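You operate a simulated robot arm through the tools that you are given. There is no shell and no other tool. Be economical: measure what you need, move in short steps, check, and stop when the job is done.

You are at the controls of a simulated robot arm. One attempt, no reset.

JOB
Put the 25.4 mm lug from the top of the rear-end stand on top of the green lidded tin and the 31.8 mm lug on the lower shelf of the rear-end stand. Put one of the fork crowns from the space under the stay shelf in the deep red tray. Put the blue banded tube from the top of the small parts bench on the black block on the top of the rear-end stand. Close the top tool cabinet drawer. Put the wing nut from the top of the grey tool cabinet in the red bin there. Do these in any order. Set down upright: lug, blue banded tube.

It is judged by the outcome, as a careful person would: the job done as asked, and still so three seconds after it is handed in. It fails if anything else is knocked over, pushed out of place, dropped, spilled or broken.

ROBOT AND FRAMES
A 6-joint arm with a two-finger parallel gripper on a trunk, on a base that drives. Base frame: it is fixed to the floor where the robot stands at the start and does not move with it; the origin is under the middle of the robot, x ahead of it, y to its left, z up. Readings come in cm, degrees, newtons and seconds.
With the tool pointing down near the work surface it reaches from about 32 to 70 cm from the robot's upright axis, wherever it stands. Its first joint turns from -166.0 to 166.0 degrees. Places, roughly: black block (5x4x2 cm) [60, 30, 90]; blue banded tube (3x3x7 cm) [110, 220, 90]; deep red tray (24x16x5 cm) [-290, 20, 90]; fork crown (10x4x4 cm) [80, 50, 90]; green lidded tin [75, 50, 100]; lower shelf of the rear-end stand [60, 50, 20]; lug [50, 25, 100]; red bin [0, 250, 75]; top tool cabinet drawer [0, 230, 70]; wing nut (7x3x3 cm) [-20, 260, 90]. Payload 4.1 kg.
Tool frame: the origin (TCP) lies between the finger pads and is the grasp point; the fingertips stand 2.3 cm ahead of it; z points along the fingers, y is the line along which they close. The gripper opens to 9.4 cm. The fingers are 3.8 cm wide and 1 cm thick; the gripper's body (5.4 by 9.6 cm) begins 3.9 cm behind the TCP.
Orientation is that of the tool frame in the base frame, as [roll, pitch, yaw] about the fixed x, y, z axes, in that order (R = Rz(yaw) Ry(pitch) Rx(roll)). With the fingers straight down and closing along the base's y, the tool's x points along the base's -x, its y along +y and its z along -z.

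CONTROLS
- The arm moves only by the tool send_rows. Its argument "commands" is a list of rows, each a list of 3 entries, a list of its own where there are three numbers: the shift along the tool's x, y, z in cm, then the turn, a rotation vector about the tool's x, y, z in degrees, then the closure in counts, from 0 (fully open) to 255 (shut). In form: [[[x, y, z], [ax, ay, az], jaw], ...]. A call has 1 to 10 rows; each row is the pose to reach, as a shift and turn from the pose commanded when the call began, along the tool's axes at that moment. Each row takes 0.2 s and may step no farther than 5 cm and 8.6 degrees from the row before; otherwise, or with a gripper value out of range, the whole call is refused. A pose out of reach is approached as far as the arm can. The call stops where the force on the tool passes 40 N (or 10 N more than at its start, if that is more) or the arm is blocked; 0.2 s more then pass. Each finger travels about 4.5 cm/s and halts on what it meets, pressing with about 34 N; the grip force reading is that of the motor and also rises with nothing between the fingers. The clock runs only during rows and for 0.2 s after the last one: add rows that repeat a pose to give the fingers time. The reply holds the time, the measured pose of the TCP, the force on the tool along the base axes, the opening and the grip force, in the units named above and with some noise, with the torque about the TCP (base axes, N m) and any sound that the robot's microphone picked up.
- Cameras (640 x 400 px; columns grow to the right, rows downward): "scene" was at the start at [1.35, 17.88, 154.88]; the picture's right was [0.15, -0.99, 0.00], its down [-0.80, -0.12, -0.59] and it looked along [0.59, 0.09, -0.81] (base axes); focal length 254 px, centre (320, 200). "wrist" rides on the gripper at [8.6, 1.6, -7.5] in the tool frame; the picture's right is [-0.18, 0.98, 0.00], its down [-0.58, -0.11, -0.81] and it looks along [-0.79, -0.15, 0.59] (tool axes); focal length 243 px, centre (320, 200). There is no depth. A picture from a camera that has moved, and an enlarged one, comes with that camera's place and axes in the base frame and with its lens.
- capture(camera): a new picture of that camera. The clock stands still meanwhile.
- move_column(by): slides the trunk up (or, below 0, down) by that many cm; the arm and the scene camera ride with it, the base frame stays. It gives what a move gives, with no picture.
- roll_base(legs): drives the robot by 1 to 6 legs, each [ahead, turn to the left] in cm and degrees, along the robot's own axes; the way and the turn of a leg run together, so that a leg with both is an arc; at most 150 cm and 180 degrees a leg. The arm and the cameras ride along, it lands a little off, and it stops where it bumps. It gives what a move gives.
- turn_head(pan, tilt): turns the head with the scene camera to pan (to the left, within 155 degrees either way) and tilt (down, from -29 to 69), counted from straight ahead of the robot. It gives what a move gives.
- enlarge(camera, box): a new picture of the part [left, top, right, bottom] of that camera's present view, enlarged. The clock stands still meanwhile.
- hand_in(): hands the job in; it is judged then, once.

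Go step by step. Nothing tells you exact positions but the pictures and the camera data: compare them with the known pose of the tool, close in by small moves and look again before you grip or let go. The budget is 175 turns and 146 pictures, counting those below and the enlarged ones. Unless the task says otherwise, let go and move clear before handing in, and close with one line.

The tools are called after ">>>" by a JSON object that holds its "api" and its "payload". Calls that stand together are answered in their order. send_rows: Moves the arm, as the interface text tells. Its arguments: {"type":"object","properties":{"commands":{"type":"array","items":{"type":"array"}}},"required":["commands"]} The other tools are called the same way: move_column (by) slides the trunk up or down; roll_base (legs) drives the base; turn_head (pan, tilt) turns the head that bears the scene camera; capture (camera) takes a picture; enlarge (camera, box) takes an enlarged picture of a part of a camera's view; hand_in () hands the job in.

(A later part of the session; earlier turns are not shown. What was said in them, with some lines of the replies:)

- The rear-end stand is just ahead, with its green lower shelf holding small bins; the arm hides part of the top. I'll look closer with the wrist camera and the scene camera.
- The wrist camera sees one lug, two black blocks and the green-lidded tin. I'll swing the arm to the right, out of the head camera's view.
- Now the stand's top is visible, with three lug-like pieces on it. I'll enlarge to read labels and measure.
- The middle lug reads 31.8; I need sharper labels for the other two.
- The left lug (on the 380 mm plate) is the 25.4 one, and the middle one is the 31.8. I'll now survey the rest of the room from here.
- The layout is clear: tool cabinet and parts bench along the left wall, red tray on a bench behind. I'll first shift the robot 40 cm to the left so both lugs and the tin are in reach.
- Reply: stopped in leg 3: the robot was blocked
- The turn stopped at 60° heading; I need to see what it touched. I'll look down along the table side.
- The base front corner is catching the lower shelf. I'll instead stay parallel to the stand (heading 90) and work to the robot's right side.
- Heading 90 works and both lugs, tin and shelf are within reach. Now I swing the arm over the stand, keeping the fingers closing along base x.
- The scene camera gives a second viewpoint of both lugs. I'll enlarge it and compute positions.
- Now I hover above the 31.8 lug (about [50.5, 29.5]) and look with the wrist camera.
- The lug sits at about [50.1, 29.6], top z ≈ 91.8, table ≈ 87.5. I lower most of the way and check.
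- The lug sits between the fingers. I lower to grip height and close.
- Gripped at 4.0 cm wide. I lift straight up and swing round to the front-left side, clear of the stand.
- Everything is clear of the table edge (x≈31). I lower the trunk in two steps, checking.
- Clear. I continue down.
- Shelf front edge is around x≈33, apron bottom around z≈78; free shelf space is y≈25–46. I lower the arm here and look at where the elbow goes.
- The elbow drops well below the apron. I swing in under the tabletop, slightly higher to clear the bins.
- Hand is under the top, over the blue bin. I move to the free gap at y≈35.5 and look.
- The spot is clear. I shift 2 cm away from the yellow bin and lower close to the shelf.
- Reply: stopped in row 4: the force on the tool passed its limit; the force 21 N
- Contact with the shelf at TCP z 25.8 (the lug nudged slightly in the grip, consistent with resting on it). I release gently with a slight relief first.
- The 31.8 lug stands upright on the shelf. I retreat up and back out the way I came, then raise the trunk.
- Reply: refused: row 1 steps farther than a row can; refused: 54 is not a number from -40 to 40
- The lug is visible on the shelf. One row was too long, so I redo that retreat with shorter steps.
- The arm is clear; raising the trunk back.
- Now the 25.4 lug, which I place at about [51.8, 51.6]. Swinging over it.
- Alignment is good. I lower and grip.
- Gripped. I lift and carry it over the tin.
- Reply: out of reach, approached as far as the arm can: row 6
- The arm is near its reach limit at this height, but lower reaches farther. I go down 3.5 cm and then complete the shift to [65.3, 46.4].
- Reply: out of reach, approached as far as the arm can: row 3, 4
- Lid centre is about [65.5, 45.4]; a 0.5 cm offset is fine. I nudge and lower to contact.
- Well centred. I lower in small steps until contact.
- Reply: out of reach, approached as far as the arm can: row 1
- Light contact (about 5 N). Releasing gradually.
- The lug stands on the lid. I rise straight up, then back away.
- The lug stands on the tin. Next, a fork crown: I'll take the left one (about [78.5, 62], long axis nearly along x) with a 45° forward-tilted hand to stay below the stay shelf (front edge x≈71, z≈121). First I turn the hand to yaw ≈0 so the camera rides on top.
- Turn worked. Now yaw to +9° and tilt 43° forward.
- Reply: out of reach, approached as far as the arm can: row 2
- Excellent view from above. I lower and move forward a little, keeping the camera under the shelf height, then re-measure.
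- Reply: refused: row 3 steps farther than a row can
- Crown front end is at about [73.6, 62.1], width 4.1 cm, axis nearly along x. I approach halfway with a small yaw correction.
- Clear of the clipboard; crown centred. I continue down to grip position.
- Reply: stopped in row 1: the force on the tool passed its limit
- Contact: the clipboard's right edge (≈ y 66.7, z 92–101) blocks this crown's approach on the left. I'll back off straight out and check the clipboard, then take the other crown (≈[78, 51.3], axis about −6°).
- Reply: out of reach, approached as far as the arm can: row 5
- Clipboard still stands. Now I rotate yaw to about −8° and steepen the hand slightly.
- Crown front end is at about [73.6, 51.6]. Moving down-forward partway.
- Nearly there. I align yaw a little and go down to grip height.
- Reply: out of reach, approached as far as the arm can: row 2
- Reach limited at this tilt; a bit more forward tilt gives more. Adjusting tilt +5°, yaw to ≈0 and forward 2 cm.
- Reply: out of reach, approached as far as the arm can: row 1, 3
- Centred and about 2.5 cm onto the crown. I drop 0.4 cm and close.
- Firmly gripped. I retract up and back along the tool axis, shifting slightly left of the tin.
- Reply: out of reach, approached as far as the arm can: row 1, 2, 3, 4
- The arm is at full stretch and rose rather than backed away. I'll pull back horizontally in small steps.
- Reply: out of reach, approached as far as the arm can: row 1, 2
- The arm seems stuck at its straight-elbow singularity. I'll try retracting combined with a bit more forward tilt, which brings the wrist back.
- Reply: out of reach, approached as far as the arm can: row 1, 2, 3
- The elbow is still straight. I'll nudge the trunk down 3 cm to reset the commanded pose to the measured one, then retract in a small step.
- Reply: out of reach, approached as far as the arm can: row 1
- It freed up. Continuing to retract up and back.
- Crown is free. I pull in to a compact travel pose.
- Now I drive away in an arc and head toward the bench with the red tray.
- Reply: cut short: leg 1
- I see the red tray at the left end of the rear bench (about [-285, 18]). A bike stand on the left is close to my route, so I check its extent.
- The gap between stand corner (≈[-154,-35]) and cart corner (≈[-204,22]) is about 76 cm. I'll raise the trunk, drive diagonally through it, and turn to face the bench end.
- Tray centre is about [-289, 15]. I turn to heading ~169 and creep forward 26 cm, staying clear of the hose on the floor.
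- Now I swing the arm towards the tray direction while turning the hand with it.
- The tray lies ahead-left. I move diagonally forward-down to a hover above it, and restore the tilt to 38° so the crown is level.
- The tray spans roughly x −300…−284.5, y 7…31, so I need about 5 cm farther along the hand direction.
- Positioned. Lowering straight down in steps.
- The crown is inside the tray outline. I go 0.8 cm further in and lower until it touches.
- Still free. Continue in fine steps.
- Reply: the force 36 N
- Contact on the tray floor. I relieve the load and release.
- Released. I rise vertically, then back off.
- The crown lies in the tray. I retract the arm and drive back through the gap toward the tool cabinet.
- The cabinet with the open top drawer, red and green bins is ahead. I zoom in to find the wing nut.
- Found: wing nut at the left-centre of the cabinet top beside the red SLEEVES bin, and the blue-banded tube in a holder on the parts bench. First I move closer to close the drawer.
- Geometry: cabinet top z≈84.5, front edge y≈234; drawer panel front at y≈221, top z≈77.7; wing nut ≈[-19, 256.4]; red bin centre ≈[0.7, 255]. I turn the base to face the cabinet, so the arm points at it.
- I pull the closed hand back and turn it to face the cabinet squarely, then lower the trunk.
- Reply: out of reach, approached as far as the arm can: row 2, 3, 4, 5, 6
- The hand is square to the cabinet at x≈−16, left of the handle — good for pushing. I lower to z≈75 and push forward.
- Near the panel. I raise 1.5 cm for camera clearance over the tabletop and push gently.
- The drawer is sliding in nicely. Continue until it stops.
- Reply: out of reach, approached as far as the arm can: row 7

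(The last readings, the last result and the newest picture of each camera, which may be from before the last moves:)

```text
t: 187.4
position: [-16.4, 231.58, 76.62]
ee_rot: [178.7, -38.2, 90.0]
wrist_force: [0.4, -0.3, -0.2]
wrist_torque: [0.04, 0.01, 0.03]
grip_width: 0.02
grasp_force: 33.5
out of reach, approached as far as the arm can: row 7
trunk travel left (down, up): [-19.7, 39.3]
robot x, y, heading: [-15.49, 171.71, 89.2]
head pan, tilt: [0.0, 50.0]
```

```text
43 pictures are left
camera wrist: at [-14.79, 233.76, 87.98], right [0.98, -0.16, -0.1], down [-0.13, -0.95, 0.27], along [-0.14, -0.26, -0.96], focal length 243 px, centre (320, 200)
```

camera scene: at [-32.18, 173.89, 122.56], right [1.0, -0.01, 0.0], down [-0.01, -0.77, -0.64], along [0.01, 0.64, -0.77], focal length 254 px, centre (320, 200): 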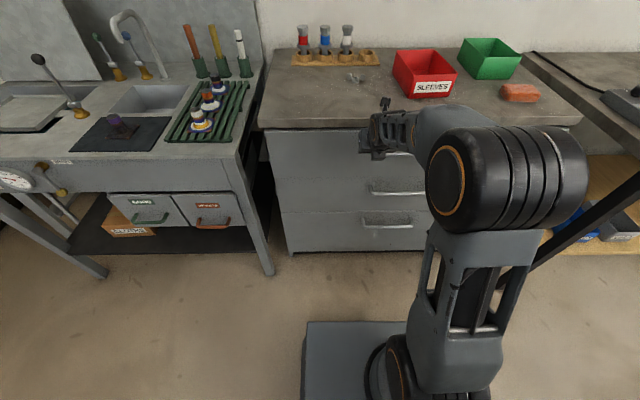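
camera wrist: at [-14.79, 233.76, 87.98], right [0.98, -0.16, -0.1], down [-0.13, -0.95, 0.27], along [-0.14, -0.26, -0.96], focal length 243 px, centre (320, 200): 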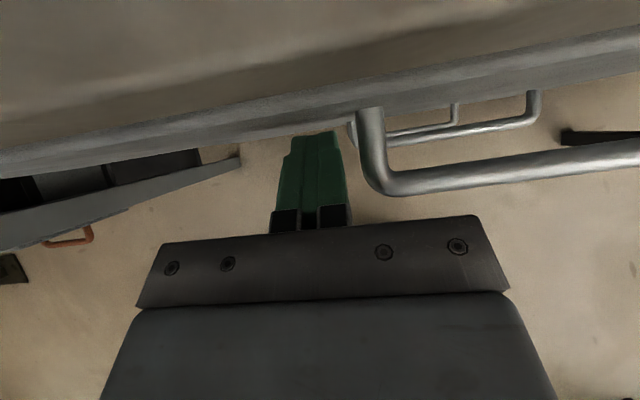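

>>> {"api": "enlarge", "payload": {"camera": "scene", "box": [250, 100, 458, 230]}}

>>> {"api": "send_rows", "payload": {"commands": [[[0.4, 0, 0.3], [0, 0, 0], 255], [[0.8, 0, 0.62], [0, 0, 0], 255], [[1.2, 0, 0.9], [0, 0, 0], 255]]}}

```text
3.08 times, centred on (354, 165) of scene
camera zoom: at [-32.18, 173.89, 122.56], right [1.0, -0.01, 0.0], down [-0.01, -0.77, -0.64], along [0.01, 0.64, -0.77], focal length 782 px, centre (215, 308)
```

zoom: 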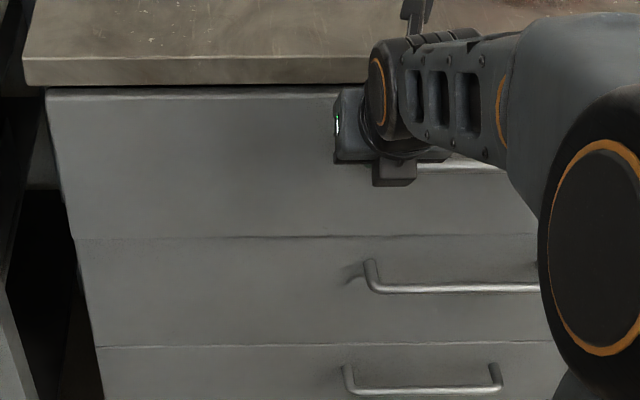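

```text
t: 188.2
position: [-16.51, 232.71, 76.72]
ee_rot: [178.7, -37.9, 89.9]
wrist_force: [4.0, -38.6, 4.8]
wrist_torque: [-0.09, -0.23, -0.09]
grip_width: 0.0
grasp_force: 33.8
trunk travel left (down, up): [-19.7, 39.3]
robot x, y, heading: [-15.82, 171.66, 89.1]
head pan, tilt: [0.0, 50.0]
```

Firm stop reached (≈39 N): the drawer is shut. I back off, raise, and check it.

>>> {"api": "send_rows", "payload": {"commands": [[[-3.4, 0, -2.7], [0, 0, 0], 255], [[-6.8, 0, -5.4], [0, 0, 0], 255], [[-10.2, 0, -8.1], [0, 0, 0], 255], [[-13.6, 0, -10.8], [0, 0, 0], 160]]}}

>>> {"api": "move_column", "payload": {"by": 36}}

>>> {"api": "enlarge", "payload": {"camera": "scene", "box": [240, 120, 528, 300]}}

```text
t: 189.2
position: [-16.42, 215.61, 76.9]
ee_rot: [179.2, -38.0, 90.1]
wrist_force: [0.0, 0.8, -0.3]
wrist_torque: [-0.03, 0.01, 0.0]
grip_width: 3.29
grasp_force: 0.1
trunk travel left (down, up): [-19.7, 39.3]
robot x, y, heading: [-15.38, 172.06, 89.3]
head pan, tilt: [0.0, 50.0]
```

```text
t: 192.7
position: [-16.37, 215.84, 112.94]
ee_rot: [179.1, -38.1, 90.1]
wrist_force: [-0.2, 0.4, 0.1]
wrist_torque: [-0.01, -0.03, -0.03]
grip_width: 3.52
grasp_force: 0.1
trunk travel left (down, up): [-55.7, 3.3]
robot x, y, heading: [-15.77, 171.74, 89.4]
head pan, tilt: [0.0, 50.0]
```

```text
2.22 times, centred on (384, 210) of scene
camera zoom: at [-32.19, 173.9, 158.56], right [1.0, -0.01, 0.0], down [-0.01, -0.77, -0.64], along [0.01, 0.64, -0.77], focal length 565 px, centre (178, 178)
```

zoom: 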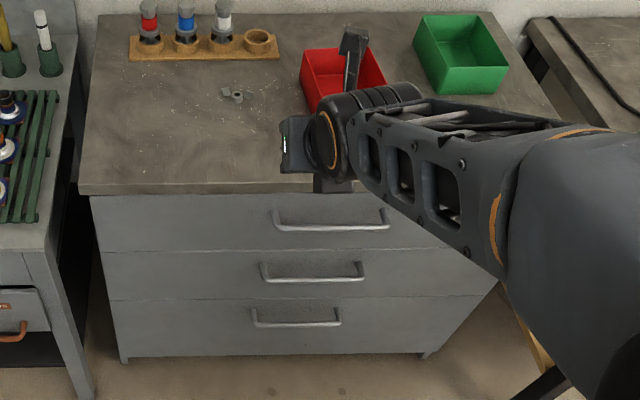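

The drawer is fully shut. I drive 18 cm closer, bring the hand to vertical and rotate it so the fingers close along y.

>>> {"api": "roll_base", "payload": {"legs": [[18, 0]]}}

>>> {"api": "send_rows", "payload": {"commands": [[[0, 0, 0], [0, -7.6, 0], 100], [[0, 0, 0], [0, -15.2, 0], 100], [[0, 0, 0], [0, -22.8, 0], 100], [[0, 0, 0], [0, -30.4, 0], 100], [[0, 0, 0], [0, -38, 0], 100]]}}

>>> {"api": "send_rows", "payload": {"commands": [[[0, 0, 0], [0, 0, 8.5], 100], [[0, 0, 0], [0, 0, 17], 100], [[0, 0, 0], [0, 0, 25.5], 100], [[0, 0, 0], [0, 0, 34], 100], [[0, 0, 0], [0, 0, 42.5], 100], [[0, 0, 0], [0, 0, 51], 100], [[0, 0, 0], [0, 0, 59.5], 100], [[0, 0, 0], [0, 0, 68], 100], [[0, 0, 0], [0, 0, 76.5], 100], [[0, 0, 0], [0, 0, 85], 100]]}}

>>> {"api": "capture", "payload": {"camera": "scene"}}

```text
t: 194.2
position: [-16.15, 233.81, 112.92]
ee_rot: [179.1, -37.9, 90.0]
wrist_force: [-0.3, 0.8, -0.3]
wrist_torque: [-0.02, -0.03, 0.01]
grip_width: 3.54
grasp_force: 0.0
trunk travel left (down, up): [-55.7, 3.3]
robot x, y, heading: [-15.0, 189.73, 88.9]
head pan, tilt: [0.0, 50.0]
```

```text
t: 195.4
position: [-18.65, 233.37, 112.89]
ee_rot: [178.7, 0.1, 88.9]
wrist_force: [0.2, -0.6, -0.3]
wrist_torque: [0.01, 0.02, -0.02]
grip_width: 5.7
grasp_force: 0.1
out of reach, approached as far as the arm can: row 2, 3, 4, 5
trunk travel left (down, up): [-55.7, 3.3]
robot x, y, heading: [-15.46, 189.73, 89.2]
head pan, tilt: [0.0, 50.0]
```

```text
t: 197.6
position: [-18.69, 233.47, 112.75]
ee_rot: [-180.0, -0.6, 4.4]
wrist_force: [0.2, 0.0, -0.4]
wrist_torque: [-0.02, -0.02, -0.02]
grip_width: 5.73
grasp_force: 0.0
trunk travel left (down, up): [-55.7, 3.3]
robot x, y, heading: [-15.36, 189.96, 89.1]
head pan, tilt: [0.0, 50.0]
```

```text
40 pictures are left
camera scene: at [-31.91, 191.91, 158.57], right [1.0, -0.02, 0.0], down [-0.01, -0.77, -0.64], along [0.01, 0.64, -0.77], focal length 254 px, centre (320, 200)
```

scene: 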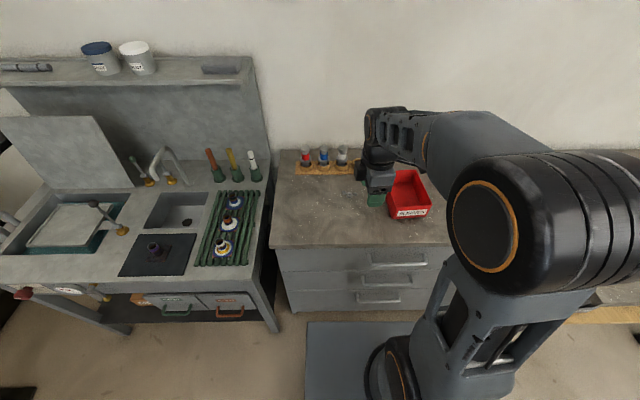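

Hand is vertical, closing along y. I move over the wing nut and look with the wrist camera.

>>> {"api": "send_rows", "payload": {"commands": [[[0.35, -4.4, 2], [0, 0, 0], 90], [[0.7, -8.8, 4.4], [0, 0, 0], 90], [[1, -13.2, 6.8], [0, 0, 0], 90], [[1.35, -17.6, 9.2], [0, 0, 0], 90], [[1.6, -21, 11.6], [0, 0, 0], 90], [[1.73, -22.6, 14], [0, 0, 0], 90]]}}

>>> {"api": "capture", "payload": {"camera": "wrist"}}

```text
refused: row 2 steps farther than a row can; nothing moved
```

```text
39 pictures are left
camera wrist: at [-9.86, 232.44, 120.42], right [-0.11, -0.99, 0.0], down [-0.6, 0.06, 0.8], along [-0.8, 0.09, -0.6], focal length 243 px, centre (320, 200)
```

wrist: 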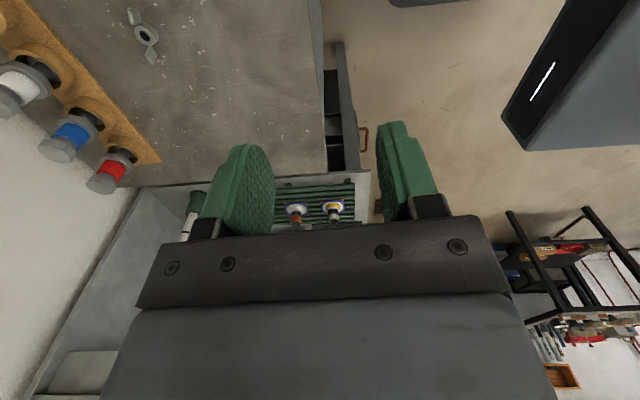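

The wing nut is at about [-19.6, 256], its wings nearly along x (≈−14°). I move over it with matching yaw.

>>> {"api": "send_rows", "payload": {"commands": [[[0.28, -3.8, 2.3], [0, 0, 3], 90], [[0.56, -7.5, 4.7], [0, 0, 6], 90], [[0.84, -11.3, 7], [0, 0, 9], 90], [[1.1, -15, 9.3], [0, 0, 12], 90], [[1.2, -18.8, 11.7], [0, 0, 15], 90], [[1, -22.3, 14], [0, 0, 18], 90]]}}

>>> {"api": "capture", "payload": {"camera": "wrist"}}

```text
t: 199.0
position: [-19.17, 255.93, 98.54]
ee_rot: [-179.9, -0.6, -13.5]
wrist_force: [0.3, 0.3, 0.4]
wrist_torque: [-0.01, -0.02, 0.02]
grip_width: 6.08
grasp_force: 0.0
trunk travel left (down, up): [-55.7, 3.3]
robot x, y, heading: [-15.58, 190.07, 89.2]
head pan, tilt: [0.0, 50.0]
```

```text
38 pictures are left
camera wrist: at [-11.11, 252.23, 106.24], right [-0.41, -0.91, 0.0], down [-0.55, 0.24, 0.8], along [-0.73, 0.33, -0.6], focal length 243 px, centre (320, 200)
```

wrist: 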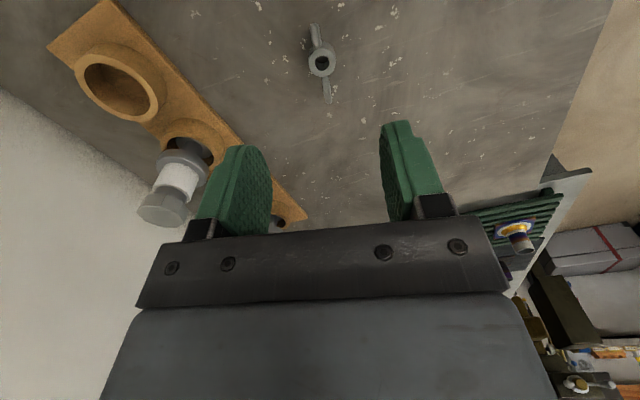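

Perfectly aligned. Descend and grip.

>>> {"api": "send_rows", "payload": {"commands": [[[0, 0, 4.5], [0, 0, 0], 90], [[0, 0, 8.5], [0, 0, 0], 90], [[0, 0, 10.8], [0, 0, 0], 90]]}}

>>> {"api": "capture", "payload": {"camera": "wrist"}}

```text
t: 199.8
position: [-19.02, 255.99, 87.95]
ee_rot: [-179.8, -0.6, -13.5]
wrist_force: [0.3, 0.0, -1.0]
wrist_torque: [-0.03, 0.0, -0.01]
grip_width: 6.1
grasp_force: 0.0
trunk travel left (down, up): [-55.7, 3.3]
robot x, y, heading: [-15.6, 189.89, 89.1]
head pan, tilt: [0.0, 50.0]
```

```text
37 pictures are left
camera wrist: at [-10.99, 252.19, 95.62], right [-0.41, -0.91, -0.01], down [-0.55, 0.24, 0.8], along [-0.73, 0.33, -0.6], focal length 243 px, centre (320, 200)
```

wrist: 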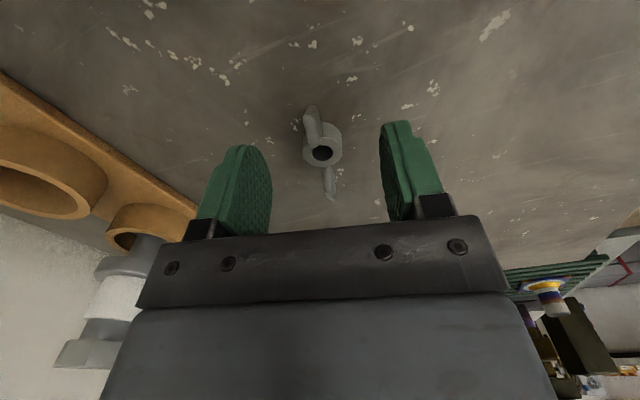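

The hub top is near z 85.6, so I go lower carefully before closing.

>>> {"api": "send_rows", "payload": {"commands": [[[0, 0, 0.5], [0, 0, 0], 90], [[0, 0, 1.0], [0, 0, 0], 90], [[0, 0, 1.3], [0, 0, 0], 90]]}}

>>> {"api": "capture", "payload": {"camera": "wrist"}}

```text
t: 200.6
position: [-18.95, 255.88, 86.67]
ee_rot: [-179.8, -0.6, -13.4]
wrist_force: [0.4, -0.1, 0.1]
wrist_torque: [0.0, 0.03, 0.0]
grip_width: 6.09
grasp_force: 0.0
trunk travel left (down, up): [-55.7, 3.3]
robot x, y, heading: [-15.3, 189.75, 88.9]
head pan, tilt: [0.0, 50.0]
```

```text
36 pictures are left
camera wrist: at [-11.0, 252.18, 94.25], right [-0.41, -0.91, -0.01], down [-0.55, 0.24, 0.8], along [-0.73, 0.33, -0.6], focal length 243 px, centre (320, 200)
```

wrist: 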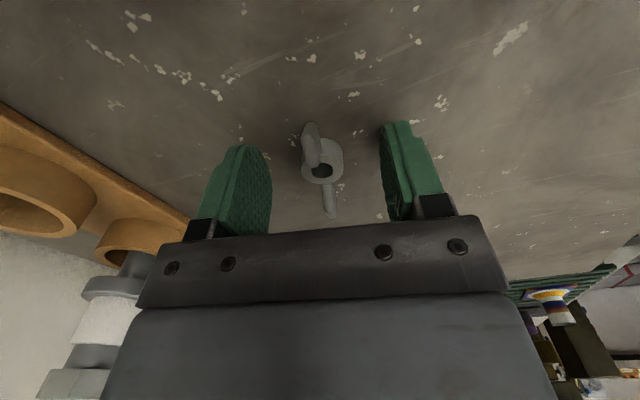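

Close on the hub.

>>> {"api": "send_rows", "payload": {"commands": [[[0, 0, 0.3], [0, 0, 0], 120], [[0, 0, 0.3], [0, 0, 0], 170], [[0, 0, 0.3], [0, 0, 0], 220], [[0, 0, 0.3], [0, 0, 0], 255], [[0, 0, 0.3], [0, 0, 0], 255], [[0, 0, 0.3], [0, 0, 0], 255], [[0, 0, -2.5], [0, 0, 0], 255], [[0, 0, -7], [0, 0, 0], 255]]}}

>>> {"api": "capture", "payload": {"camera": "wrist"}}

```text
t: 202.4
position: [-19.18, 255.82, 93.72]
ee_rot: [-179.9, -0.6, -13.4]
wrist_force: [0.7, -0.2, -1.0]
wrist_torque: [-0.02, -0.02, 0.02]
grip_width: 2.13
grasp_force: 33.8
trunk travel left (down, up): [-55.7, 3.3]
robot x, y, heading: [-15.66, 190.12, 89.3]
head pan, tilt: [0.0, 50.0]
```

```text
35 pictures are left
camera wrist: at [-11.17, 252.16, 101.33], right [-0.41, -0.91, 0.0], down [-0.55, 0.24, 0.8], along [-0.73, 0.33, -0.6], focal length 243 px, centre (320, 200)
```

wrist: 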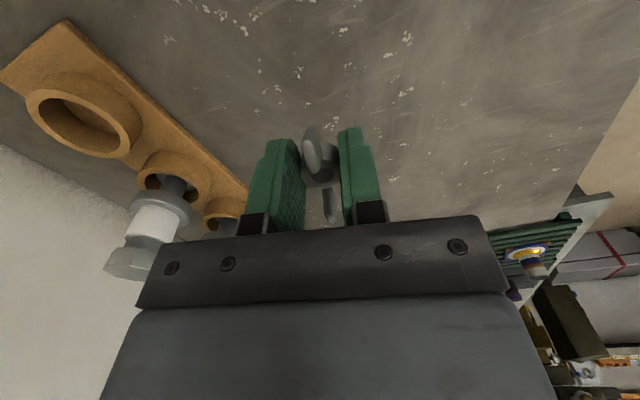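

Wing nut held. I carry it over the red bin at a low height to stay within reach.

>>> {"api": "send_rows", "payload": {"commands": [[[0, 0, -3.5], [0, 0, 0], 255], [[4.5, -0.3, -4.5], [0, 0, 0], 255], [[9, -0.6, -4.5], [0, 0, 0], 255], [[13.5, -0.9, -4.5], [0, 0, 0], 255], [[17, -1.2, -4], [0, 0, 0], 255], [[20.1, -1.4, -4], [0, 0, 0], 255]]}}

>>> {"api": "capture", "payload": {"camera": "wrist"}}

>>> {"api": "capture", "payload": {"camera": "scene"}}

```text
t: 203.8
position: [0.87, 252.66, 97.73]
ee_rot: [-179.8, -0.7, -13.5]
wrist_force: [-0.2, 0.4, -0.4]
wrist_torque: [0.01, 0.0, -0.01]
grip_width: 2.14
grasp_force: 33.5
trunk travel left (down, up): [-55.7, 3.3]
robot x, y, heading: [-15.45, 189.88, 89.0]
head pan, tilt: [0.0, 50.0]
```

```text
34 pictures are left
camera wrist: at [8.93, 248.95, 105.36], right [-0.41, -0.91, -0.01], down [-0.55, 0.24, 0.8], along [-0.73, 0.33, -0.6], focal length 243 px, centre (320, 200)
```

wrist: 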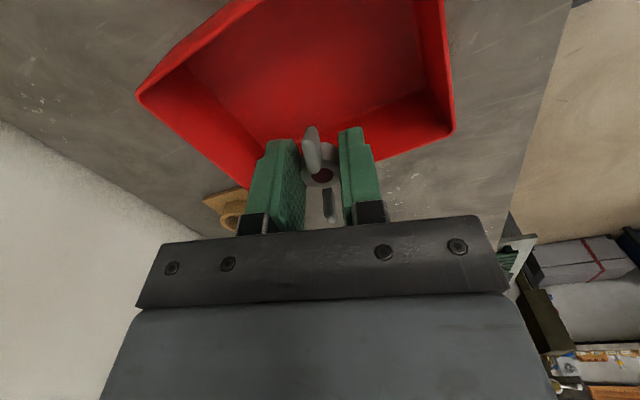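

```text
33 pictures are left
camera scene: at [-31.87, 191.92, 158.57], right [1.0, -0.02, 0.0], down [-0.01, -0.77, -0.64], along [0.01, 0.64, -0.77], focal length 254 px, centre (320, 200)
```

scene: 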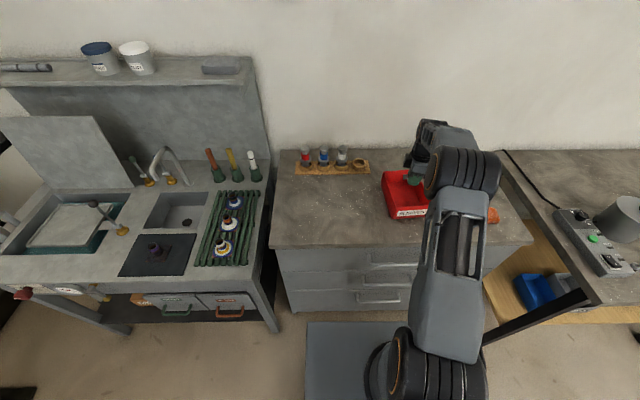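

Nut is above the bin's middle. I lower into the bin and release.

>>> {"api": "send_rows", "payload": {"commands": [[[0, 0, 4], [0, 0, 0], 255], [[0, 0, 7.5], [0, 0, 0], 255], [[0, 0, 8.7], [0, 0, 0], 255]]}}

>>> {"api": "send_rows", "payload": {"commands": [[[0, 0, 0.4], [0, 0, 0], 255], [[0, 0, 0.4], [0, 0, 0], 200], [[0, 0, 0.4], [0, 0, 0], 150], [[0, 0, 0.4], [0, 0, 0], 140], [[0, 0, 0.4], [0, 0, 0], 140], [[0, 0, -4], [0, 0, 0], 140], [[0, 0, -8.5], [0, 0, 0], 140]]}}

>>> {"api": "capture", "payload": {"camera": "wrist"}}

```text
t: 204.6
position: [0.74, 252.53, 89.06]
ee_rot: [-179.7, -0.6, -13.4]
wrist_force: [0.5, -0.3, -0.5]
wrist_torque: [0.01, -0.02, -0.02]
grip_width: 2.12
grasp_force: 34.0
trunk travel left (down, up): [-55.7, 3.3]
robot x, y, heading: [-15.47, 189.87, 89.1]
head pan, tilt: [0.0, 50.0]
```

```text
t: 206.2
position: [0.85, 252.42, 97.52]
ee_rot: [-179.9, -0.5, -13.3]
wrist_force: [-0.9, 0.0, -0.1]
wrist_torque: [0.01, 0.0, 0.0]
grip_width: 4.23
grasp_force: 0.0
trunk travel left (down, up): [-55.7, 3.3]
robot x, y, heading: [-15.22, 189.88, 88.9]
head pan, tilt: [0.0, 50.0]
```

```text
32 pictures are left
camera wrist: at [8.88, 248.68, 105.19], right [-0.41, -0.91, 0.0], down [-0.55, 0.24, 0.8], along [-0.73, 0.33, -0.6], focal length 243 px, centre (320, 200)
```

wrist: 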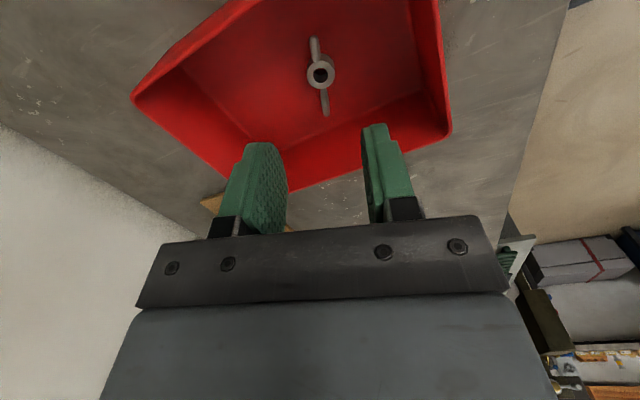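

Wing nut is in the red bin. I retract and drive to the small parts bench for the blue-banded tube.

>>> {"api": "send_rows", "payload": {"commands": [[[0, 2, -4], [0, 0, 0], 140], [[-1, 6, -7], [0, 0, 0], 100], [[-2, 10.5, -9], [0, 0, 0], 60], [[-3, 15, -11], [0, 0, 0], 60], [[-4, 19.5, -12], [0, 0, 0], 60], [[-5, 21.8, -12], [0, 0, 0], 60]]}}

>>> {"api": "roll_base", "payload": {"legs": [[-26, 0], [0, -89], [110, 0], [0, 90]]}}

>>> {"api": "turn_head", "payload": {"pan": -10, "tilt": 50}}

>>> {"api": "capture", "payload": {"camera": "scene"}}

```text
refused: row 2 steps farther than a row can; nothing moved
```

```text
t: 221.0
position: [112.02, 221.21, 97.65]
ee_rot: [-179.7, -0.7, -15.2]
wrist_force: [-0.6, 0.4, 0.1]
wrist_torque: [0.0, 0.0, -0.01]
grip_width: 4.26
grasp_force: 0.0
trunk travel left (down, up): [-55.7, 3.3]
robot x, y, heading: [94.01, 159.11, 87.6]
head pan, tilt: [0.0, 50.0]
```

```text
t: 221.8
position: [111.96, 221.13, 97.59]
ee_rot: [-179.8, -0.5, -15.3]
wrist_force: [-0.3, -0.2, 0.5]
wrist_torque: [0.01, -0.04, 0.01]
grip_width: 4.24
grasp_force: 0.0
trunk travel left (down, up): [-55.7, 3.3]
robot x, y, heading: [93.87, 159.51, 87.2]
head pan, tilt: [-10.0, 50.0]
```

```text
31 pictures are left
camera scene: at [78.72, 161.56, 158.57], right [0.98, -0.22, 0.0], down [-0.17, -0.75, -0.64], along [0.14, 0.63, -0.77], focal length 254 px, centre (320, 200)
```

scene: 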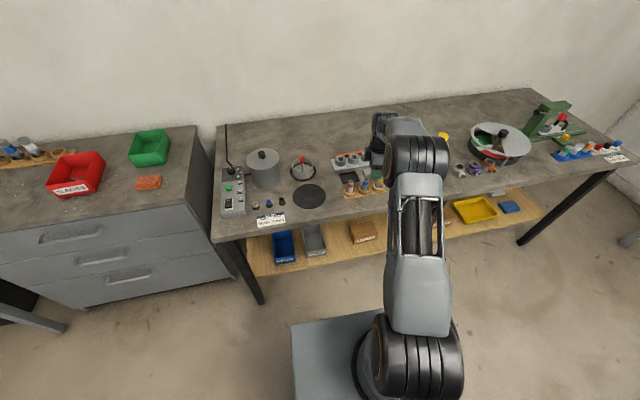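

The arm move was refused, so the hand travelled low and is now right above the tube area. I check carefully that nothing was touched.

>>> {"api": "capture", "payload": {"camera": "wrist"}}

>>> {"api": "enlarge", "payload": {"camera": "scene", "box": [320, 120, 560, 270]}}

```text
30 pictures are left
camera wrist: at [119.9, 217.28, 105.16], right [-0.44, -0.9, 0.0], down [-0.54, 0.26, 0.8], along [-0.72, 0.35, -0.6], focal length 243 px, centre (320, 200)
```

wrist: 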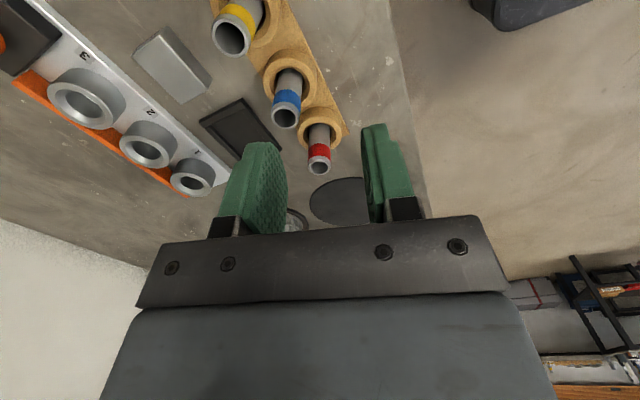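

```text
2.67 times, centred on (440, 195) of scene
camera zoom: at [78.72, 161.56, 158.57], right [0.98, -0.22, 0.0], down [-0.17, -0.75, -0.64], along [0.14, 0.63, -0.77], focal length 678 px, centre (0, 213)
```

zoom: 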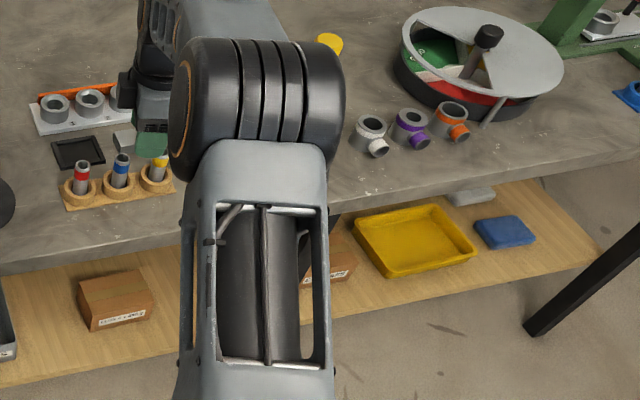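

Nothing was touched: the three banded tubes stand in their holder, tops at z≈89. The blue one is at about [111, 224.6]. I position above it.

>>> {"api": "send_rows", "payload": {"commands": [[[-0.9, -1.5, 1], [0, 0, 0], 110], [[-1.89, -3.11, 3], [0, 0, 0], 110], [[-1.89, -3.11, 4.5], [0, 0, 0], 110]]}}

>>> {"api": "capture", "payload": {"camera": "wrist"}}

```text
t: 222.6
position: [110.88, 224.66, 93.13]
ee_rot: [-179.8, -0.6, -15.1]
wrist_force: [0.4, 0.2, 0.5]
wrist_torque: [0.0, 0.0, 0.0]
grip_width: 5.33
grasp_force: 0.0
trunk travel left (down, up): [-55.7, 3.3]
robot x, y, heading: [94.3, 159.16, 87.4]
head pan, tilt: [-10.0, 50.0]
```

```text
28 pictures are left
camera wrist: at [118.85, 220.73, 100.61], right [-0.44, -0.9, -0.01], down [-0.54, 0.26, 0.8], along [-0.72, 0.35, -0.6], focal length 243 px, centre (320, 200)
```

wrist: 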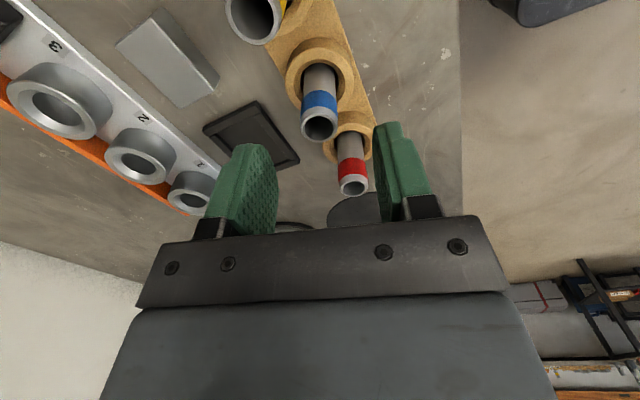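

Aligned. Descend and grip the upper part of the tube.

>>> {"api": "send_rows", "payload": {"commands": [[[0, 0, 3], [0, 0, 0], 110], [[0, 0, 5.6], [0, 0, 0], 110]]}}

>>> {"api": "capture", "payload": {"camera": "wrist"}}

```text
t: 223.2
position: [111.01, 224.62, 87.33]
ee_rot: [-179.9, -0.5, -15.2]
wrist_force: [0.4, 0.1, 0.1]
wrist_torque: [0.01, 0.05, 0.05]
grip_width: 5.36
grasp_force: 0.1
trunk travel left (down, up): [-55.7, 3.3]
robot x, y, heading: [93.85, 159.47, 87.4]
head pan, tilt: [-10.0, 50.0]
```

```text
27 pictures are left
camera wrist: at [118.95, 220.77, 95.01], right [-0.44, -0.9, 0.0], down [-0.54, 0.26, 0.8], along [-0.72, 0.35, -0.6], focal length 243 px, centre (320, 200)
```

wrist: 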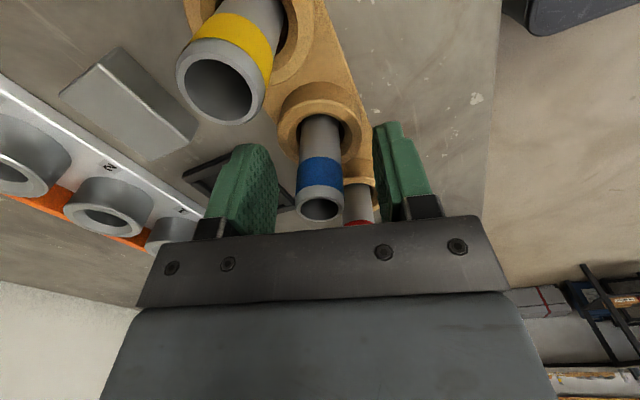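

Good fit. Closing and lifting.

>>> {"api": "send_rows", "payload": {"commands": [[[0, 0, 0], [0, 0, 0], 150], [[0, 0, 0], [0, 0, 0], 190], [[0, 0, 0], [0, 0, 0], 230], [[0, 0, 0], [0, 0, 0], 255], [[0, 0, 0], [0, 0, 0], 255], [[0, 0, -2], [0, 0, 0], 255], [[0, 0, -5], [0, 0, 0], 255], [[0, 0, -8.5], [0, 0, 0], 255]]}}

>>> {"api": "capture", "payload": {"camera": "wrist"}}

```text
t: 224.9
position: [110.97, 224.73, 95.9]
ee_rot: [-179.9, -0.6, -15.2]
wrist_force: [0.5, 0.1, -0.8]
wrist_torque: [0.0, 0.0, 0.02]
grip_width: 2.05
grasp_force: 33.9
trunk travel left (down, up): [-55.7, 3.3]
robot x, y, heading: [93.75, 158.97, 87.3]
head pan, tilt: [-10.0, 50.0]
```

```text
26 pictures are left
camera wrist: at [118.93, 220.68, 103.59], right [-0.44, -0.9, 0.0], down [-0.54, 0.26, 0.8], along [-0.72, 0.35, -0.6], focal length 243 px, centre (320, 200)
```

wrist: 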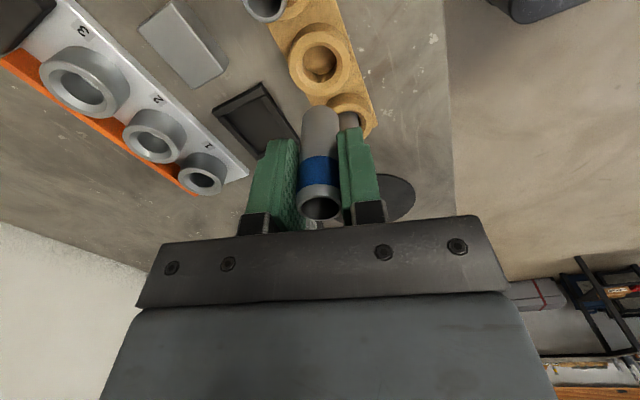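

Tube held. I retract with properly sized steps before driving.

>>> {"api": "send_rows", "payload": {"commands": [[[0, 0, -4], [0, 0, 0], 255], [[-0.3, 4, -6.5], [0, 0, 0], 255], [[-0.6, 8, -9], [0, 0, 0], 255], [[-0.9, 12, -11.5], [0, 0, 0], 255], [[-1.2, 16, -14], [0, 0, 0], 255], [[-1.5, 20, -16], [0, 0, 0], 255], [[-1.9, 23.3, -17], [0, 0, 0], 255]]}}

```text
t: 226.6
position: [102.68, 202.66, 112.96]
ee_rot: [-179.9, -0.6, -15.3]
wrist_force: [-0.1, 0.2, -1.3]
wrist_torque: [-0.02, -0.01, 0.03]
grip_width: 2.07
grasp_force: 33.3
trunk travel left (down, up): [-55.7, 3.3]
robot x, y, heading: [93.87, 159.36, 87.2]
head pan, tilt: [-10.0, 50.0]
```

Now drive back: west past the stand, then face +y again.

>>> {"api": "roll_base", "payload": {"legs": [[0, 92.8], [98, 0], [0, -90]]}}

```text
t: 239.4
position: [2.59, 202.21, 112.87]
ee_rot: [-179.8, -0.6, -12.6]
wrist_force: [0.3, 0.1, -0.2]
wrist_torque: [0.0, 0.04, 0.01]
grip_width: 2.06
grasp_force: 34.8
trunk travel left (down, up): [-55.7, 3.3]
robot x, y, heading: [-4.13, 158.35, 89.8]
head pan, tilt: [-10.0, 50.0]
```

>>> {"api": "roll_base", "payload": {"legs": [[0, 2.8], [-127, 0]]}}

>>> {"api": "turn_head", "payload": {"pan": -85, "tilt": 50}}

>>> {"api": "capture", "payload": {"camera": "scene"}}

>>> {"api": "enlarge", "payload": {"camera": "scene", "box": [250, 110, 442, 230]}}

```text
t: 246.2
position: [6.3, 76.46, 112.96]
ee_rot: [-179.8, -0.6, -10.3]
wrist_force: [-0.6, -0.3, -1.3]
wrist_torque: [0.05, 0.0, 0.01]
grip_width: 2.05
grasp_force: 33.7
trunk travel left (down, up): [-55.7, 3.3]
robot x, y, heading: [1.03, 32.16, 92.1]
head pan, tilt: [-10.0, 50.0]
```

```text
t: 247.7
position: [6.32, 76.52, 113.01]
ee_rot: [-179.8, -0.6, -10.3]
wrist_force: [-0.5, 0.3, -0.6]
wrist_torque: [0.04, -0.02, -0.01]
grip_width: 2.09
grasp_force: 33.9
trunk travel left (down, up): [-55.7, 3.3]
robot x, y, heading: [0.92, 32.38, 92.2]
head pan, tilt: [-85.0, 50.0]
```

```text
25 pictures are left
camera scene: at [-7.54, 26.78, 158.57], right [0.13, -0.99, 0.0], down [-0.76, -0.1, -0.64], along [0.64, 0.08, -0.77], focal length 254 px, centre (320, 200)
```

scene: 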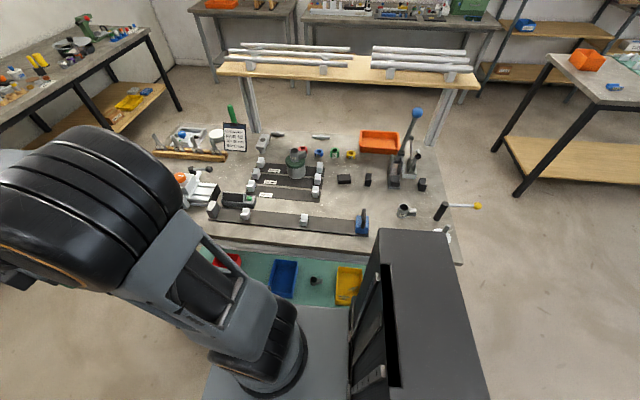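

```text
3.33 times, centred on (346, 170) of scene
camera zoom: at [-7.54, 26.78, 158.57], right [0.13, -0.99, 0.0], down [-0.76, -0.1, -0.64], along [0.64, 0.08, -0.77], focal length 847 px, centre (233, 300)
```

zoom: 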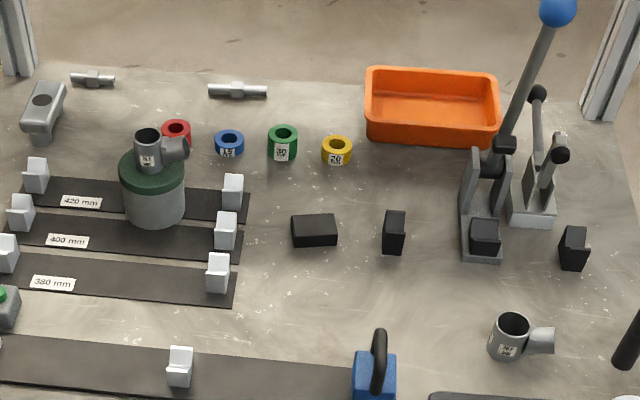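

The block's top centre is at about [62.6, 26.4]. The placed lugs look fine. I raise slightly and swing the arm over the stand.

>>> {"api": "move_column", "payload": {"by": 3}}

>>> {"api": "send_rows", "payload": {"commands": [[[4.81, -0.37, 0], [0, 0, 5.7], 255], [[9.57, 0.09, 0], [0, 0, 11.4], 255], [[14.11, 0.99, 0], [0, 0, 17.1], 255], [[18.63, 2.41, 0], [0, 0, 22.8], 255], [[22.95, 4.37, 0], [0, 0, 28.5], 255], [[27.03, 6.67, 0], [0, 0, 34.2], 255], [[30.89, 9.42, 0], [0, 0, 39.9], 255], [[34.4, 12.54, 0], [0, 0, 45.6], 255], [[37.58, 16.04, 0], [0, 0, 51.3], 255], [[40.3, 19.81, 0], [0, 0, 57], 255]]}}

```text
t: 248.4
position: [6.22, 76.57, 115.97]
ee_rot: [-179.9, -0.6, -10.4]
wrist_force: [0.0, -0.4, -0.7]
wrist_torque: [0.03, 0.02, 0.01]
grip_width: 2.05
grasp_force: 34.4
trunk travel left (down, up): [-58.7, 0.3]
robot x, y, heading: [1.03, 32.18, 92.2]
head pan, tilt: [-85.0, 50.0]
```

```text
t: 250.6
position: [42.33, 49.66, 116.35]
ee_rot: [-179.4, -0.2, -67.4]
wrist_force: [0.1, 0.2, -0.4]
wrist_torque: [0.02, -0.01, -0.01]
grip_width: 2.07
grasp_force: 34.1
trunk travel left (down, up): [-58.7, 0.3]
robot x, y, heading: [0.89, 32.27, 92.4]
head pan, tilt: [-85.0, 50.0]
```

Continue to a hover close to the block, turning to yaw ≈−87°.

>>> {"api": "send_rows", "payload": {"commands": [[[4.28, -0.87, 1.3], [0, 0, 3.3], 255], [[8.56, -1.75, 2.7], [0, 0, 6.6], 255], [[12.8, -2.6, 4], [0, 0, 10], 255], [[17.1, -3.5, 5.3], [0, 0, 13.3], 255], [[21.4, -4.4, 6.7], [0, 0, 16.6], 255], [[25.67, -5.24, 8], [0, 0, 20], 255]]}}

>>> {"api": "capture", "payload": {"camera": "wrist"}}

>>> {"api": "enlarge", "payload": {"camera": "scene", "box": [282, 110, 442, 210]}}

```text
t: 252.0
position: [57.27, 28.0, 108.33]
ee_rot: [-179.4, 0.1, -87.3]
wrist_force: [1.1, 1.9, -0.2]
wrist_torque: [-0.02, -0.04, 0.01]
grip_width: 2.07
grasp_force: 34.2
trunk travel left (down, up): [-58.7, 0.3]
robot x, y, heading: [0.86, 32.58, 92.1]
head pan, tilt: [-85.0, 50.0]
```

```text
23 pictures are left
camera wrist: at [56.03, 19.29, 115.89], right [-0.99, 0.14, -0.01], down [0.07, 0.58, 0.81], along [0.12, 0.8, -0.59], focal length 243 px, centre (320, 200)
```

wrist: 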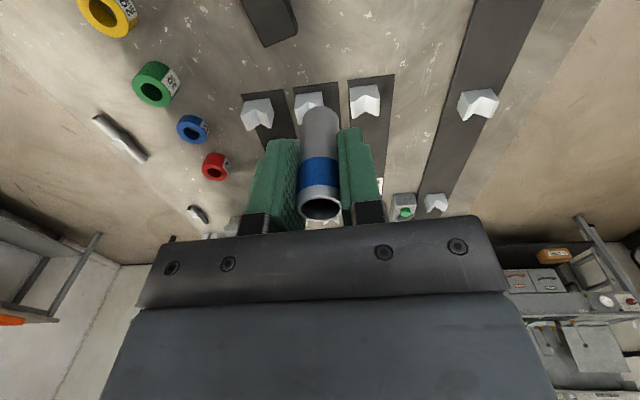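

```text
4.00 times, centred on (362, 160) of scene
camera zoom: at [-7.44, 26.71, 161.57], right [0.13, -0.99, 0.0], down [-0.76, -0.1, -0.64], along [0.64, 0.08, -0.77], focal length 1016 px, centre (152, 360)
```

zoom: 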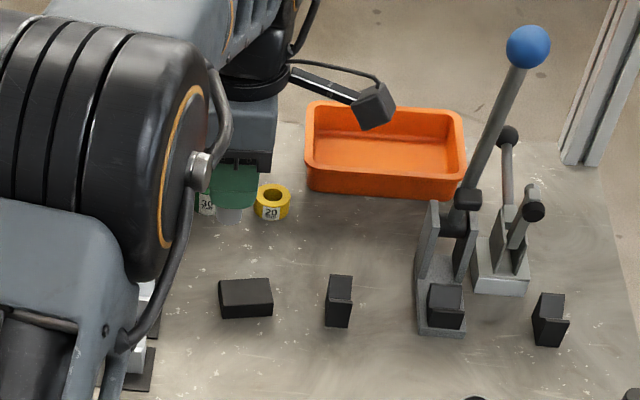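

Block centre is about [62.1, 26.3]. I go over it with the tube bottom a few cm above.

>>> {"api": "send_rows", "payload": {"commands": [[[0.64, -1.57, 3.2], [0, 0, 0], 255], [[1.28, -3.15, 6.4], [0, 0, 0], 255], [[1.92, -4.72, 9.6], [0, 0, 0], 255]]}}

>>> {"api": "capture", "payload": {"camera": "wrist"}}

>>> {"api": "enlarge", "payload": {"camera": "scene", "box": [302, 140, 398, 200]}}

```text
t: 252.8
position: [62.15, 26.45, 98.59]
ee_rot: [-179.3, 0.0, -87.3]
wrist_force: [0.7, -0.2, -0.3]
wrist_torque: [0.01, -0.01, -0.01]
grip_width: 2.07
grasp_force: 33.6
trunk travel left (down, up): [-58.7, 0.3]
robot x, y, heading: [1.1, 32.46, 92.2]
head pan, tilt: [-85.0, 50.0]
```

```text
21 pictures are left
camera wrist: at [60.99, 17.64, 106.15], right [-0.99, 0.14, -0.01], down [0.07, 0.59, 0.81], along [0.12, 0.8, -0.59], focal length 243 px, centre (320, 200)
```

wrist: 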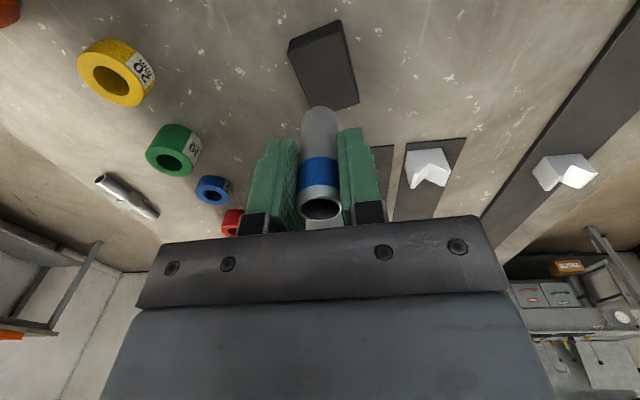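

```text
6.67 times, centred on (350, 170) of scene
camera zoom: at [-7.47, 26.76, 161.58], right [0.13, -0.99, 0.0], down [-0.76, -0.1, -0.64], along [0.64, 0.08, -0.77], focal length 1694 px, centre (120, 400)
```

zoom: 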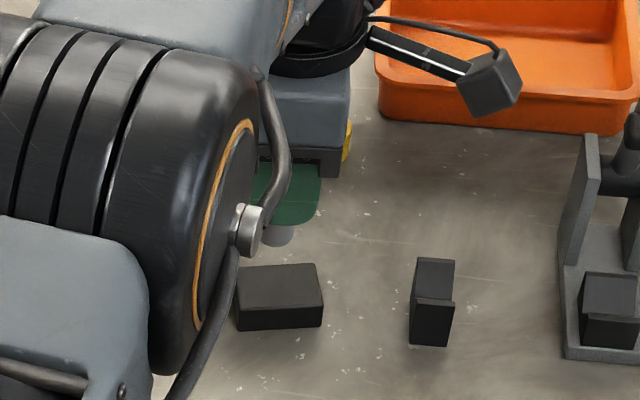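

Nearly centred; I shift 0.5 cm in −y and lower close to contact.

>>> {"api": "send_rows", "payload": {"commands": [[[0.5, 0, 1], [0, 0, 0], 255], [[0.5, 0, 2], [0, 0, 0], 255], [[0.5, 0, 2.7], [0, 0, 0], 255]]}}

>>> {"api": "capture", "payload": {"camera": "wrist"}}

>>> {"api": "enlarge", "payload": {"camera": "scene", "box": [318, 150, 382, 190]}}

```text
t: 253.6
position: [62.25, 25.99, 95.95]
ee_rot: [-179.2, 0.0, -87.3]
wrist_force: [0.4, 0.2, -1.5]
wrist_torque: [-0.02, 0.01, 0.01]
grip_width: 2.06
grasp_force: 34.0
trunk travel left (down, up): [-58.7, 0.3]
robot x, y, heading: [0.84, 31.87, 92.1]
head pan, tilt: [-85.0, 50.0]
```

```text
19 pictures are left
camera wrist: at [61.01, 17.12, 103.58], right [-0.99, 0.14, -0.01], down [0.07, 0.59, 0.81], along [0.12, 0.8, -0.59], focal length 243 px, centre (320, 200)
```

wrist: 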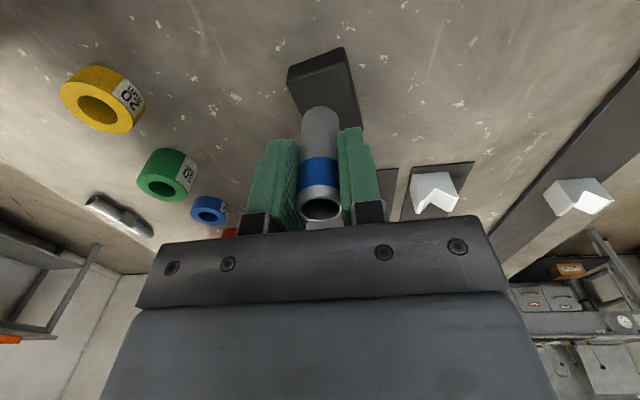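

```text
10.00 times, centred on (350, 170) of scene
camera zoom: at [-7.52, 26.76, 161.57], right [0.13, -0.99, 0.0], down [-0.76, -0.1, -0.64], along [0.64, 0.08, -0.77], focal length 2541 px, centre (20, 500)
```

zoom: 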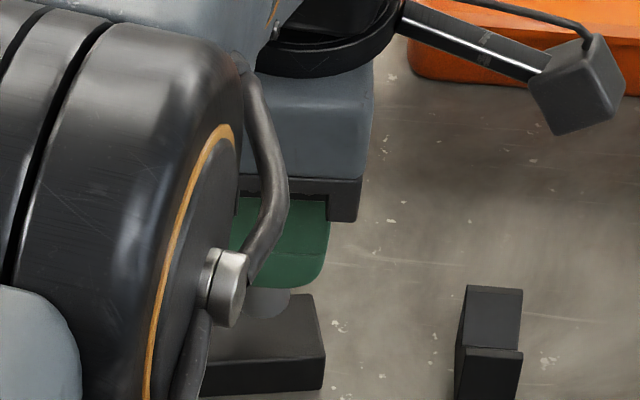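

Well centred over the block. Fine lowering to contact.

>>> {"api": "send_rows", "payload": {"commands": [[[0, 0, 0.3], [0, 0, 0], 255], [[0, 0, 0.6], [0, 0, 0], 255], [[0, 0, 0.8], [0, 0, 0], 255]]}}

```text
t: 254.4
position: [62.23, 25.93, 95.44]
ee_rot: [-179.3, 0.1, -87.3]
wrist_force: [0.4, 0.0, -1.1]
wrist_torque: [0.01, -0.06, 0.01]
grip_width: 2.04
grasp_force: 34.5
trunk travel left (down, up): [-58.7, 0.3]
robot x, y, heading: [0.92, 32.36, 92.0]
head pan, tilt: [-85.0, 50.0]
```

>>> {"api": "send_rows", "payload": {"commands": [[[0, 0, 0.25], [0, 0, 0], 255], [[0, 0, 0.5], [0, 0, 0], 255]]}}

```text
t: 255.0
position: [62.21, 25.94, 95.09]
ee_rot: [-179.2, 0.0, -87.3]
wrist_force: [-0.2, -0.6, 8.7]
wrist_torque: [-0.01, 0.06, -0.02]
grip_width: 2.07
grasp_force: 33.9
trunk travel left (down, up): [-58.7, 0.3]
robot x, y, heading: [1.3, 32.26, 92.6]
head pan, tilt: [-85.0, 50.0]
```

Contact (≈9 N). Release gradually.

>>> {"api": "send_rows", "payload": {"commands": [[[0, 0, -0.05], [0, 0, 0], 235], [[0, 0, -0.05], [0, 0, 0], 215], [[0, 0, -0.05], [0, 0, 0], 195], [[0, 0, -0.05], [0, 0, 0], 170], [[0, 0, -0.05], [0, 0, 0], 140], [[0, 0, -0.05], [0, 0, 0], 120], [[0, 0, -0.05], [0, 0, 0], 120]]}}

>>> {"api": "capture", "payload": {"camera": "wrist"}}

```text
t: 256.6
position: [62.3, 25.98, 94.86]
ee_rot: [-179.3, 0.0, -87.4]
wrist_force: [-0.7, 0.3, -0.4]
wrist_torque: [0.01, 0.0, 0.01]
grip_width: 4.96
grasp_force: 0.0
trunk travel left (down, up): [-58.7, 0.3]
robot x, y, heading: [0.95, 32.47, 92.2]
head pan, tilt: [-85.0, 50.0]
```

```text
17 pictures are left
camera wrist: at [61.01, 17.19, 102.41], right [-0.99, 0.14, -0.01], down [0.07, 0.58, 0.81], along [0.12, 0.8, -0.59], focal length 243 px, centre (320, 200)
```

wrist: 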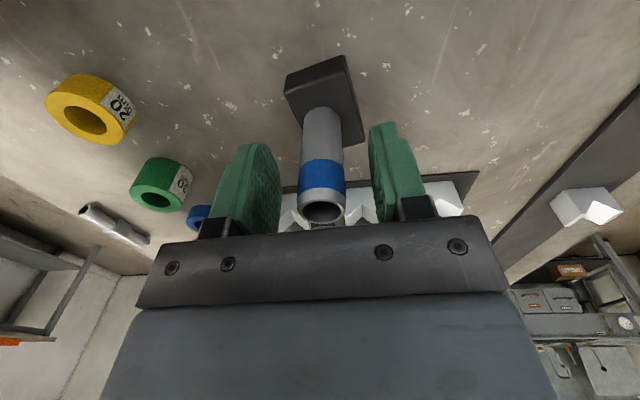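

The tube stands upright on the block. I rise straight up and move clear.

>>> {"api": "send_rows", "payload": {"commands": [[[0, 0, -2], [0, 0, 0], 120], [[0, 0, -5], [0, 0, 0], 120], [[0, 0, -9], [0, 0, 0], 120], [[0, 4, -12], [0, 0, 0], 120], [[0, 8.5, -14], [0, 0, 0], 120], [[-4, 11, -15], [0, 0, 0], 120]]}}

>>> {"api": "capture", "payload": {"camera": "scene"}}

>>> {"api": "enlarge", "payload": {"camera": "scene", "box": [190, 90, 446, 250]}}

```text
t: 258.0
position: [50.56, 29.46, 109.85]
ee_rot: [-179.4, 0.0, -87.4]
wrist_force: [0.6, 0.2, 0.3]
wrist_torque: [-0.01, 0.02, 0.0]
grip_width: 4.97
grasp_force: 0.1
trunk travel left (down, up): [-58.7, 0.3]
robot x, y, heading: [1.03, 32.3, 92.4]
head pan, tilt: [-85.0, 50.0]
```

```text
16 pictures are left
camera scene: at [-7.58, 26.81, 161.56], right [0.13, -0.99, 0.0], down [-0.76, -0.1, -0.64], along [0.64, 0.08, -0.77], focal length 254 px, centre (320, 200)
```

scene: 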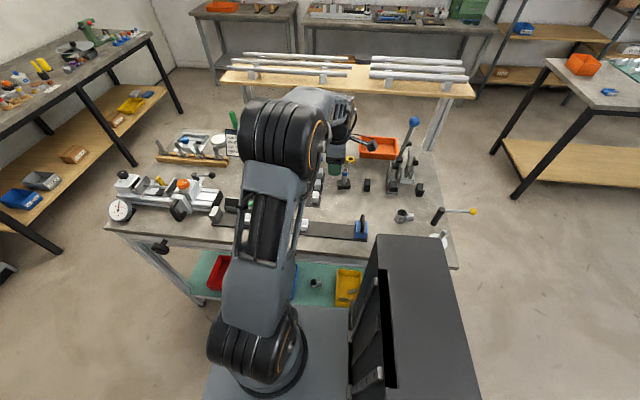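

```text
2.50 times, centred on (318, 170) of scene
camera zoom: at [-7.58, 26.81, 161.56], right [0.13, -0.99, 0.0], down [-0.76, -0.1, -0.64], along [0.64, 0.08, -0.77], focal length 635 px, centre (325, 275)
```

zoom: 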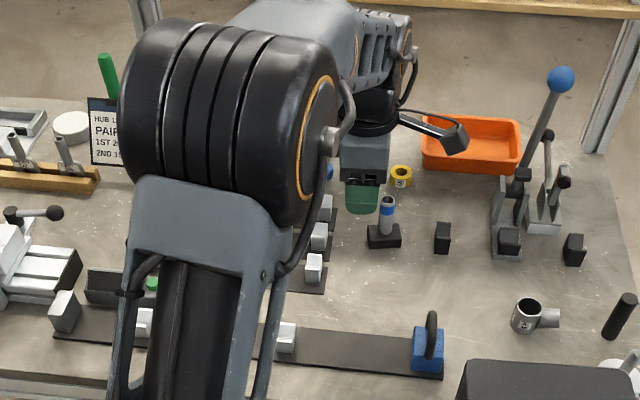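

The tube stands upright on the black block and the arm is clear. The clipboard is where it was, and both lugs, the crown, the drawer and the wing nut were checked along the way, so I hand in.

>>> {"api": "hand_in", "payload": {}}

```text
The job is handed in.
```

The job is handed in. The 25.4 mm lug stands on the green tin, and the 31.8 mm lug is on the lower shelf. One fork crown is in the red tray, and the blue banded tube is upright on the black block. The top drawer is shut, and the wing nut is in the red bin. I touched the clipboard once while reaching for the first crown, and from the camera it does not appear to have moved.
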